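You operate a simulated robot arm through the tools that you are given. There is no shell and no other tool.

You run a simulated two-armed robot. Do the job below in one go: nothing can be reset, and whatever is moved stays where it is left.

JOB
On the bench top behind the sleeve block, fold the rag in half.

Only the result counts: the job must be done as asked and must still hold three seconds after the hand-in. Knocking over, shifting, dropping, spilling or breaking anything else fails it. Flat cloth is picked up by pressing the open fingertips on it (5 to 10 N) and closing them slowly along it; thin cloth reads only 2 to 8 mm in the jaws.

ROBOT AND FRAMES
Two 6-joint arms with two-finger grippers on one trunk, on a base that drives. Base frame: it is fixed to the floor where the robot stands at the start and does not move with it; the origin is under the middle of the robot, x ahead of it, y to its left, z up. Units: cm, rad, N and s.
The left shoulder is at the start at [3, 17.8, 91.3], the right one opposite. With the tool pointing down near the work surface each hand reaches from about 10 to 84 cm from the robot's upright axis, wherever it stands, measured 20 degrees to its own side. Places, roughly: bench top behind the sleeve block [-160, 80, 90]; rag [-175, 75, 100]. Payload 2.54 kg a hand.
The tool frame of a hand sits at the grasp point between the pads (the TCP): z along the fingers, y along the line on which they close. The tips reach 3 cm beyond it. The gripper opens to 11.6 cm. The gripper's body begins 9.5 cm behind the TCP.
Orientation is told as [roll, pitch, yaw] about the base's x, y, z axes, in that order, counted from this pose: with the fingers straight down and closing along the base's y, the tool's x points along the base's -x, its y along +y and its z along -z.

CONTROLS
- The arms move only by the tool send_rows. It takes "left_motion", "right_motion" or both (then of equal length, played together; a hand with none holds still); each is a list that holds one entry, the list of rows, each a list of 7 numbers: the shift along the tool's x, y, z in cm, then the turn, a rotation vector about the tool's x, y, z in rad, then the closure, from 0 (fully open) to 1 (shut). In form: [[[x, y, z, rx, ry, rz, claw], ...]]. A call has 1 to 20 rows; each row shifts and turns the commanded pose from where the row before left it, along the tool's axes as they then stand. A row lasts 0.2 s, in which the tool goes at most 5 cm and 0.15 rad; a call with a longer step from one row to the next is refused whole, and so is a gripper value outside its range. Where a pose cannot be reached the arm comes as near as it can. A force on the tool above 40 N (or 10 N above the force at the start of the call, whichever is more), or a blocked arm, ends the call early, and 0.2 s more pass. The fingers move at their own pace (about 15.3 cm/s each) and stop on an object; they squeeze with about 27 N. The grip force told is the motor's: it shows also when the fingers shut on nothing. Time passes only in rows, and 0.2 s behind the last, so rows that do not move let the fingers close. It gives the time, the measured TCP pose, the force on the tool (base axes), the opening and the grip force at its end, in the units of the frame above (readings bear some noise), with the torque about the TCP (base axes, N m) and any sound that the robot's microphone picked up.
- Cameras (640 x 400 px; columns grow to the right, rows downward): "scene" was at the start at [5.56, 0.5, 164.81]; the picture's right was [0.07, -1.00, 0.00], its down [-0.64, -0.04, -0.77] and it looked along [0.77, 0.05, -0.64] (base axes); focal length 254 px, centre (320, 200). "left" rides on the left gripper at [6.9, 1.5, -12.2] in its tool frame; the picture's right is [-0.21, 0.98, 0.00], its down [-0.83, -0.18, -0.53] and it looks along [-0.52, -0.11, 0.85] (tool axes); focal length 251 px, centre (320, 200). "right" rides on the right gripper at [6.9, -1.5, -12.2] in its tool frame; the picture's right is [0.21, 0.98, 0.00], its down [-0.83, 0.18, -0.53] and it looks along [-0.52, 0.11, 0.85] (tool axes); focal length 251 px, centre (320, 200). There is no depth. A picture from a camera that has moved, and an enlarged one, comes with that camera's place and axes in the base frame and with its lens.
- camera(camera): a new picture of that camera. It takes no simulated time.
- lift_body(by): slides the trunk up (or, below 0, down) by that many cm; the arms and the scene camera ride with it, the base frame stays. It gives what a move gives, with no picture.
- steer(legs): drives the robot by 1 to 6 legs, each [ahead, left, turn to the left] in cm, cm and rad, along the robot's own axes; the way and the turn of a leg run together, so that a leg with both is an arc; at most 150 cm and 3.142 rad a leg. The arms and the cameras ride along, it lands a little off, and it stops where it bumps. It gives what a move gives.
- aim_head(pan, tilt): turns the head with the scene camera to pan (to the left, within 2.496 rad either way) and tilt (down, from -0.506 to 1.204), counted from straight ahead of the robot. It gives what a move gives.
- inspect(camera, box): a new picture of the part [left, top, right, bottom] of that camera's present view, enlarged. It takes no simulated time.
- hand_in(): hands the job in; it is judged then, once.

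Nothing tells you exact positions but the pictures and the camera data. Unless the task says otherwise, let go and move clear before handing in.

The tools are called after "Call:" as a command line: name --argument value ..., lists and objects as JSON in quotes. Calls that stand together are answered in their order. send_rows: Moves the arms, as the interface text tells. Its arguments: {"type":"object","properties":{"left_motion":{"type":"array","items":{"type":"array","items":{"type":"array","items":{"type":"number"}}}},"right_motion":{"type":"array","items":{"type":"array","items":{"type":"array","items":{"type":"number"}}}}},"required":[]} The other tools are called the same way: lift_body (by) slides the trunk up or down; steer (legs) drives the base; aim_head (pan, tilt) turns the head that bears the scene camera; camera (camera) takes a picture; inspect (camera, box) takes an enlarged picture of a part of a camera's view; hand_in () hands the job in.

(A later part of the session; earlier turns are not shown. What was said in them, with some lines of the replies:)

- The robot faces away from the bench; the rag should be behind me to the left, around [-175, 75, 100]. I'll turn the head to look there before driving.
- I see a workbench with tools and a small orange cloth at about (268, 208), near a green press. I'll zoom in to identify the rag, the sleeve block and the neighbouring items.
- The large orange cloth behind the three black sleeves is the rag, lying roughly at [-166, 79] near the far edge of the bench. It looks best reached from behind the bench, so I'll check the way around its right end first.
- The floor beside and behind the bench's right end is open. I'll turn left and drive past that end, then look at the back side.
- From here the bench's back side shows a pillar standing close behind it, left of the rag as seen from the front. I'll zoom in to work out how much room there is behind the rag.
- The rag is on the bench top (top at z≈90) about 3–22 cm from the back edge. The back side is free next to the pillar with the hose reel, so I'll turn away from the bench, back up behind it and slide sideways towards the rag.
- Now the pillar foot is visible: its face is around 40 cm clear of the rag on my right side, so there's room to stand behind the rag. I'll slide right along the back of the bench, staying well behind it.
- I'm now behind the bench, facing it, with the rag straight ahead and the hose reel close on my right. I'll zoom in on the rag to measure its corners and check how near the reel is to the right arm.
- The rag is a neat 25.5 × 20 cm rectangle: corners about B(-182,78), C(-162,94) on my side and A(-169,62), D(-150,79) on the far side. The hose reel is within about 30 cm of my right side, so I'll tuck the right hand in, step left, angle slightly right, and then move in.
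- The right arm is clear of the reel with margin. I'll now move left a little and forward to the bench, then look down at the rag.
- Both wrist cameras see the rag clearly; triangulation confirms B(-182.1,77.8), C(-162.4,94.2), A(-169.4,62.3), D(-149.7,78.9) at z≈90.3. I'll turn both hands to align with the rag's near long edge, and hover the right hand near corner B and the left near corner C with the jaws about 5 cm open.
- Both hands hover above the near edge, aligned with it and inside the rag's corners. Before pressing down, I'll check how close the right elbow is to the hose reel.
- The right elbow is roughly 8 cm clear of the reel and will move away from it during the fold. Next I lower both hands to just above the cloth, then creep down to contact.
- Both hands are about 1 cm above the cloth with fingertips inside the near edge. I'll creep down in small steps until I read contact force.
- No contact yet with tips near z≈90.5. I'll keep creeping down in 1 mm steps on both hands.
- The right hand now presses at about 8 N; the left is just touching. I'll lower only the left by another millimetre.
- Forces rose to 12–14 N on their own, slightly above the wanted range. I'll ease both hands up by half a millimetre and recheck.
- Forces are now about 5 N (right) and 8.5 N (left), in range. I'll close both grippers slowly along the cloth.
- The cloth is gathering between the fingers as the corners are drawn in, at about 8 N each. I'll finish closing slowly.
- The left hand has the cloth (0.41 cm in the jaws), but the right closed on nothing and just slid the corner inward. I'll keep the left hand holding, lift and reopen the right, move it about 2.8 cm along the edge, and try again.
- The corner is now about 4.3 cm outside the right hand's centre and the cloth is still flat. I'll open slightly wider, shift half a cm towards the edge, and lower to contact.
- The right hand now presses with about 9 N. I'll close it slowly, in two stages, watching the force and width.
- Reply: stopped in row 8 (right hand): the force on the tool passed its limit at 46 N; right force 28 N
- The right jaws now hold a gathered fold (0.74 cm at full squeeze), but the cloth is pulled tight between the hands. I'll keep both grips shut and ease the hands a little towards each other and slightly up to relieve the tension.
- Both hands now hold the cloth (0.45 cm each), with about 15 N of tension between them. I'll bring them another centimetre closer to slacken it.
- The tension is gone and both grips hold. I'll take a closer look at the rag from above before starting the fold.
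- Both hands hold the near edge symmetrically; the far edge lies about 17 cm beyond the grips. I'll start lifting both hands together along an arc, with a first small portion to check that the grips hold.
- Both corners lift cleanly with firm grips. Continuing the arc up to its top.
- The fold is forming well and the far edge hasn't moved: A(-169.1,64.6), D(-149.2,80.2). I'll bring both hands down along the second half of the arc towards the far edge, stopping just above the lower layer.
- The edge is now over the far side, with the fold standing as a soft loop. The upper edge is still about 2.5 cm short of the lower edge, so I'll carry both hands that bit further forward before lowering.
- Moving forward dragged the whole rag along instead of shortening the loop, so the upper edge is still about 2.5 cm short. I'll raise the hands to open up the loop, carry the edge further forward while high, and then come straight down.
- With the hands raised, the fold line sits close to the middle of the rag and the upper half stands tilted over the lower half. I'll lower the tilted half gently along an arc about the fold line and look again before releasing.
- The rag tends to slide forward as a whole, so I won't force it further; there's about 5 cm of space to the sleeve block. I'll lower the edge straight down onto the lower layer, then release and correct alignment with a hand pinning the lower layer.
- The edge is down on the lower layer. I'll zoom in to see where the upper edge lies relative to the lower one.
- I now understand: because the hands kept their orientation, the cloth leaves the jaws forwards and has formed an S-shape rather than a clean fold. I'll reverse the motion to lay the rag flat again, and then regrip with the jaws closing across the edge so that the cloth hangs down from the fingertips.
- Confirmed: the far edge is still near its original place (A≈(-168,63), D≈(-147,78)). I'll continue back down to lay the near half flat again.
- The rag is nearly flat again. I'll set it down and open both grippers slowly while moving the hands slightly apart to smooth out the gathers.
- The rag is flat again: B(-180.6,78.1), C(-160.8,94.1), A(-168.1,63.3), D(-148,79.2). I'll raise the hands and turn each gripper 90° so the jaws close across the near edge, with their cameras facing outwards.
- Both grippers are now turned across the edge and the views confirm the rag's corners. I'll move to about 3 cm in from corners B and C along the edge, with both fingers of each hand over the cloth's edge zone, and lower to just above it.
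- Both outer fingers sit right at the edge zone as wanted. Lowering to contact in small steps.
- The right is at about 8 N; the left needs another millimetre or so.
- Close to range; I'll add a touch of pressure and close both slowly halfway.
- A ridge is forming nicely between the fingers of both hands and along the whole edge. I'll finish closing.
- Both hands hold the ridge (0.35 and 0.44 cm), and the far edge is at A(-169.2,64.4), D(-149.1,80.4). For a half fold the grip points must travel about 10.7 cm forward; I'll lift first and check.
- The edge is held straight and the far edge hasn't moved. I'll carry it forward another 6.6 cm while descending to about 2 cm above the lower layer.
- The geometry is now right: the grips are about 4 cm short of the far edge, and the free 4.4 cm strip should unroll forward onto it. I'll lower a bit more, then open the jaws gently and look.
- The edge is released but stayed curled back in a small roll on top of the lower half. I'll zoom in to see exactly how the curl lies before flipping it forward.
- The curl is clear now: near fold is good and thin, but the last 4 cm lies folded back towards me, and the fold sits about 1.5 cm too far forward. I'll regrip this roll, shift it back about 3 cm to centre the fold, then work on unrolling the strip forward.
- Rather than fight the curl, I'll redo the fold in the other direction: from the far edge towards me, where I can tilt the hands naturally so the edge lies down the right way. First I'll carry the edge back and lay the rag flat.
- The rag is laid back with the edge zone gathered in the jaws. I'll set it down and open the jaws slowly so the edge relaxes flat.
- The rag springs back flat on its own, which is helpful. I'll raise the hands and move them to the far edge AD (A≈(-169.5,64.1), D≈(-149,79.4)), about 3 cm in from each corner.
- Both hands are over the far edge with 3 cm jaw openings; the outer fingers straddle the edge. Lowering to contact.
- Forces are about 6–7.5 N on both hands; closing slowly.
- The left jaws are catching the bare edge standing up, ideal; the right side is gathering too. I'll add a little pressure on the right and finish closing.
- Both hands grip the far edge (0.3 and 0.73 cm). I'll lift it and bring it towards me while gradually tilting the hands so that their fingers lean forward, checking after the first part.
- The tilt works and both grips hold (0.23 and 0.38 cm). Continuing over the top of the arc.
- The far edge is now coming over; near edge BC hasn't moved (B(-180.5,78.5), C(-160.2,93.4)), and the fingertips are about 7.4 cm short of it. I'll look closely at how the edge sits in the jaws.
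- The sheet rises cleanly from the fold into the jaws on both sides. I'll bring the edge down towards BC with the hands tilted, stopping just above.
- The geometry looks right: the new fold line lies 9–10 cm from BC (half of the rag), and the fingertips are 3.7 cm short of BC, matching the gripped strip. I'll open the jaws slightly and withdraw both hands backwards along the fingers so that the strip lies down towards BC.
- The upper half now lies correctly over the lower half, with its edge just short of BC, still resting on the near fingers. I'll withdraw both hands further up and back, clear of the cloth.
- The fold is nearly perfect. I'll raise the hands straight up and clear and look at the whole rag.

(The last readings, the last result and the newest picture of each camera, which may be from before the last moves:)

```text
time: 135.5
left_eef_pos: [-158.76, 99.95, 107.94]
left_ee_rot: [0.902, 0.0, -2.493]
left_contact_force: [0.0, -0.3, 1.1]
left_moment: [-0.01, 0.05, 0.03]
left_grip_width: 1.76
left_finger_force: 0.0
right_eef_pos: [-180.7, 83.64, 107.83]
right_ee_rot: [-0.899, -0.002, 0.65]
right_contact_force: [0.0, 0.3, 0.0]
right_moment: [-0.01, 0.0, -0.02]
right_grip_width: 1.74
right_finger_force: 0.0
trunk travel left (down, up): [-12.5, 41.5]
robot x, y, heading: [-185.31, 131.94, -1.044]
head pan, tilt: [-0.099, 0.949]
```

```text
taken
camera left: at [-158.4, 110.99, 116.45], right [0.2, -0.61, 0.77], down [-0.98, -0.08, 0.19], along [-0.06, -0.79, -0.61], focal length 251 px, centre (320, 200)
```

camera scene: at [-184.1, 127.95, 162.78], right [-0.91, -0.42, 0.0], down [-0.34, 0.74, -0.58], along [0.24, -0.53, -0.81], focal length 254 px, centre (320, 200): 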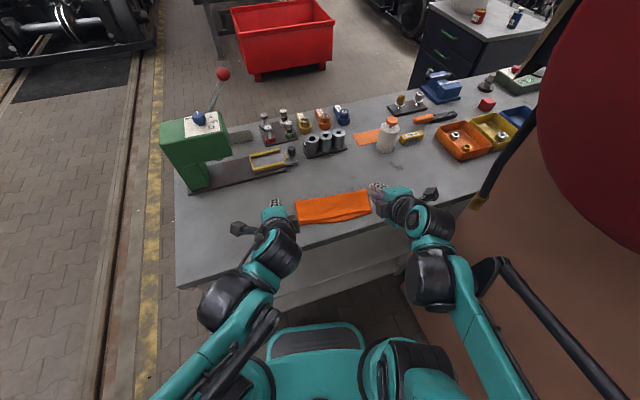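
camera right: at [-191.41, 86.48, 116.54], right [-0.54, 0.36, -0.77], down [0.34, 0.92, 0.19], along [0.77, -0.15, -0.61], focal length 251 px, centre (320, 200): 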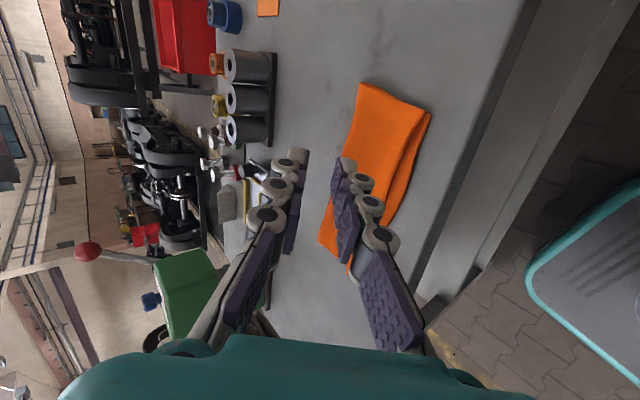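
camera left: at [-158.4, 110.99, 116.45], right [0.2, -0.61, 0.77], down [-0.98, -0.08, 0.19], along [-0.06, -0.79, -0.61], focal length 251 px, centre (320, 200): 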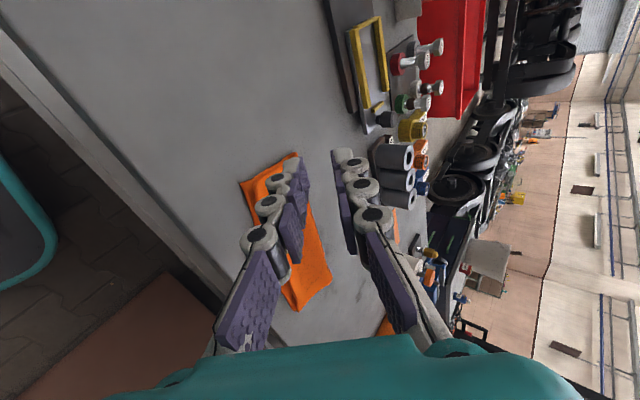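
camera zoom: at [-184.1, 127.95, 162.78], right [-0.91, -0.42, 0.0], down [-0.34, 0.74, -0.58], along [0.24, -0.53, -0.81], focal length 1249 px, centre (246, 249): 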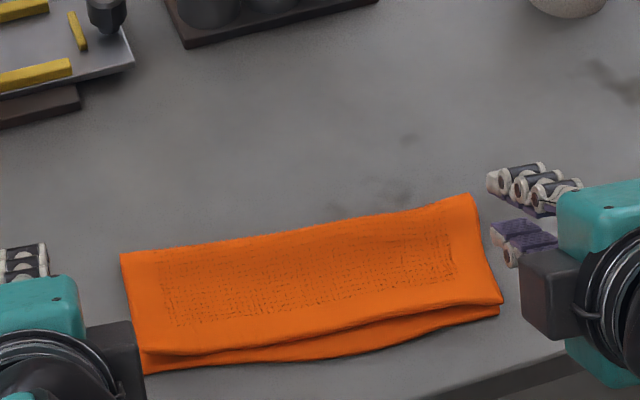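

The rag is folded in half: the folded width is about 9.5–10 cm of the original 19.4, with edges and corners matching within 1–1.5 cm. I'll zoom in from the wrist cameras to check how flat it lies.

Call:
inspect --camera "right" --box '[300, 60, 460, 290]'

Call:
inspect --camera "left" --box '[220, 130, 360, 320]'

Call:
inspect --camera "scene" --box '[285, 180, 385, 230]'

```text
1.74 times, centred on (380, 175) of right
camera zoom: at [-191.41, 86.48, 116.54], right [-0.54, 0.36, -0.77], down [0.34, 0.92, 0.19], along [0.77, -0.15, -0.61], focal length 437 px, centre (216, 244)
```

zoom: 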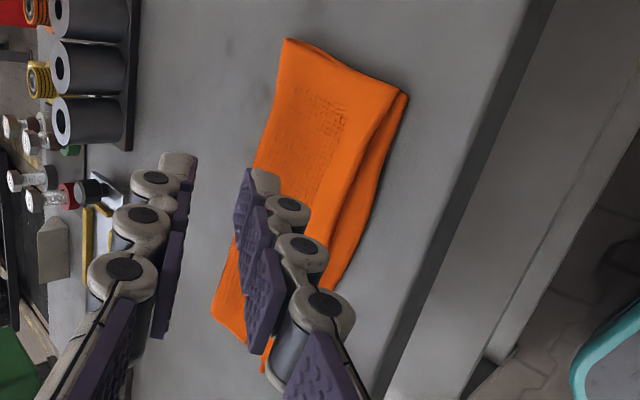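

```text
2.11 times, centred on (290, 225) of left
camera zoom: at [-158.4, 110.99, 116.45], right [0.2, -0.61, 0.77], down [-0.98, -0.08, 0.19], along [-0.06, -0.79, -0.61], focal length 529 px, centre (383, 147)
```

zoom: 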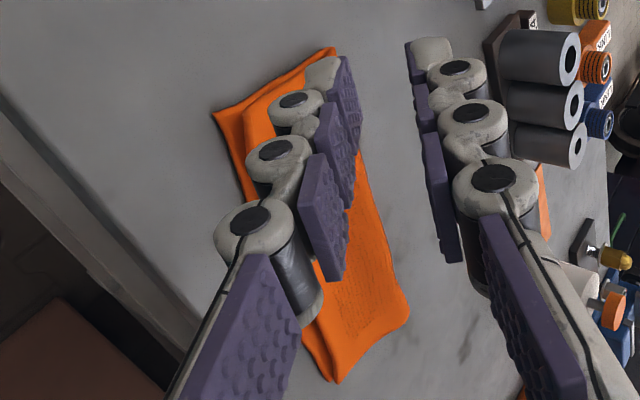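

```text
6.40 times, centred on (335, 205) of scene
camera zoom: at [-184.1, 127.95, 162.78], right [-0.91, -0.42, 0.0], down [-0.34, 0.74, -0.58], along [0.24, -0.53, -0.81], focal length 1623 px, centre (224, 168)
```

zoom: 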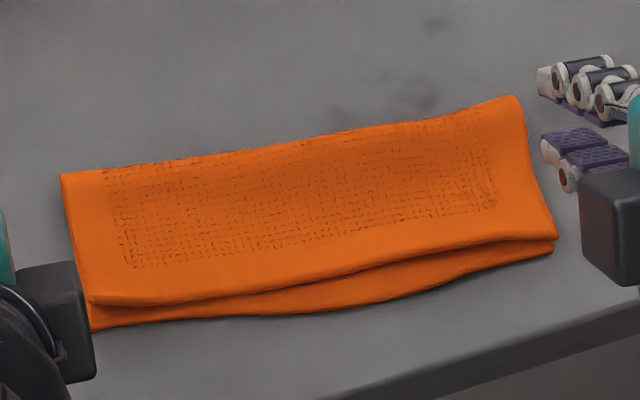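

The fold lies neatly and both hands are released and about 15 cm above it. I'll wait a couple of seconds and check that the rag stays put and that everything else on the bench is undisturbed.

Call:
send_rows --left_motion '[[[0, 0.4, -0.3, 0, 0, 0, 0.85], [0, 0.4, -0.3, 0, 0, 0, 0.85], [0.5, 0, 0, 0, 0, 0, 0.85], [0.5, 0, 0, 0, 0, 0, 0.85], [0, 0, 0, 0, 0, 0, 0.85], [0, 0, 0, 0, 0, 0, 0.85], [0, 0, 0, 0, 0, 0, 0.85], [0, 0, 0, 0, 0, 0, 0.85], [0, 0, 0, 0, 0, 0, 0.85], [0, 0, 0, 0, 0, 0, 0.85], [0, 0, 0, 0, 0, 0, 0.85], [0, 0, 0, 0, 0, 0, 0.85]]]'

Call:
inspect --camera "scene" --box '[285, 180, 385, 230]'

Call:
inspect --camera "scene" --box '[150, 60, 550, 240]'

```text
time: 138.1
left_eef_pos: [-157.79, 100.56, 108.79]
left_ee_rot: [0.9, -0.001, -2.492]
left_contact_force: [-0.9, -0.1, -0.2]
left_moment: [-0.03, 0.0, -0.01]
left_grip_width: 1.75
left_finger_force: 0.1
right_eef_pos: [-180.66, 83.8, 107.75]
right_ee_rot: [-0.899, -0.004, 0.651]
right_contact_force: [0.2, -0.1, 0.6]
right_moment: [-0.01, 0.0, -0.05]
right_grip_width: 1.74
right_finger_force: 0.1
trunk travel left (down, up): [-12.5, 41.5]
robot x, y, heading: [-185.83, 132.12, -1.041]
head pan, tilt: [-0.099, 0.949]
```

```text
6.40 times, centred on (335, 205) of scene
camera zoom: at [-184.13, 127.91, 162.78], right [-0.91, -0.42, 0.0], down [-0.34, 0.74, -0.58], along [0.24, -0.53, -0.81], focal length 1623 px, centre (224, 168)
```

zoom: 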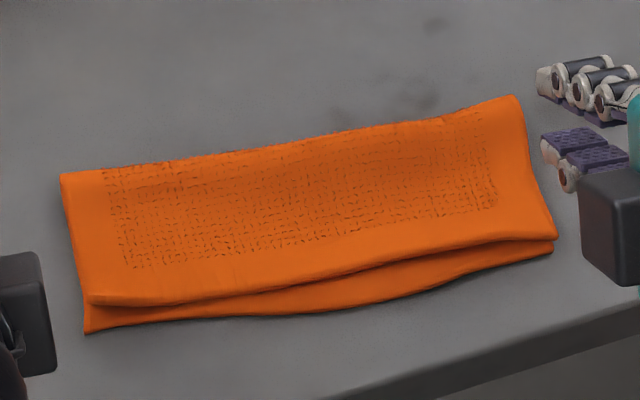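

```text
1.60 times, centred on (350, 150) of scene
camera zoom: at [-184.13, 127.91, 162.78], right [-0.91, -0.42, 0.0], down [-0.34, 0.74, -0.58], along [0.24, -0.53, -0.81], focal length 406 px, centre (272, 280)
```

zoom: 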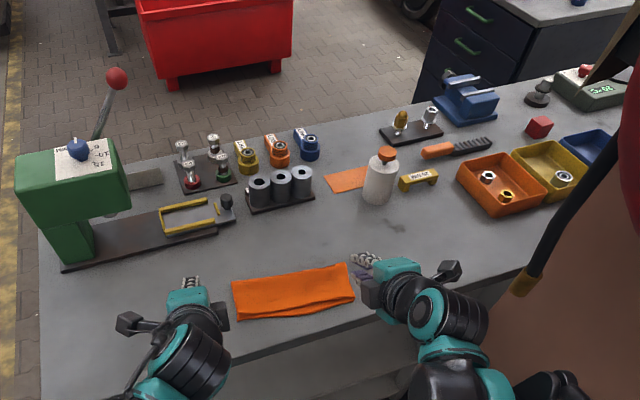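

The rag is stable: folded in half with its edges matching to within about 1–1.5 cm, both hands are clear, and every other item on the bench stands where it was. I'm handing the job in.

Call:
hand_in

```text
The job is handed in.
```

The rag is folded in half on the bench top behind the sleeve block, and I've handed the job in. I haven't been told whether it passed.

- **Fold:** The far long edge was brought over onto the near one. The folded rag is about 9.5–10 cm deep, from about 19.4 cm flat. The upper edge stops 1–1.7 cm short of the lower one, with the largest gap in the middle.
- **Stability:** I waited about 2.5 seconds after letting go, and the rag did not move.
- **Position:** The rag has shifted by roughly 1–3 cm from where it first lay. I tried twice to fold from the near edge; both times the cloth curled back, so I laid it flat and folded from the far edge instead.
- **Surroundings:** In the last pictures the other items on the bench look undisturbed. Both hands had let go and were about 15 cm above the rag when I handed in.
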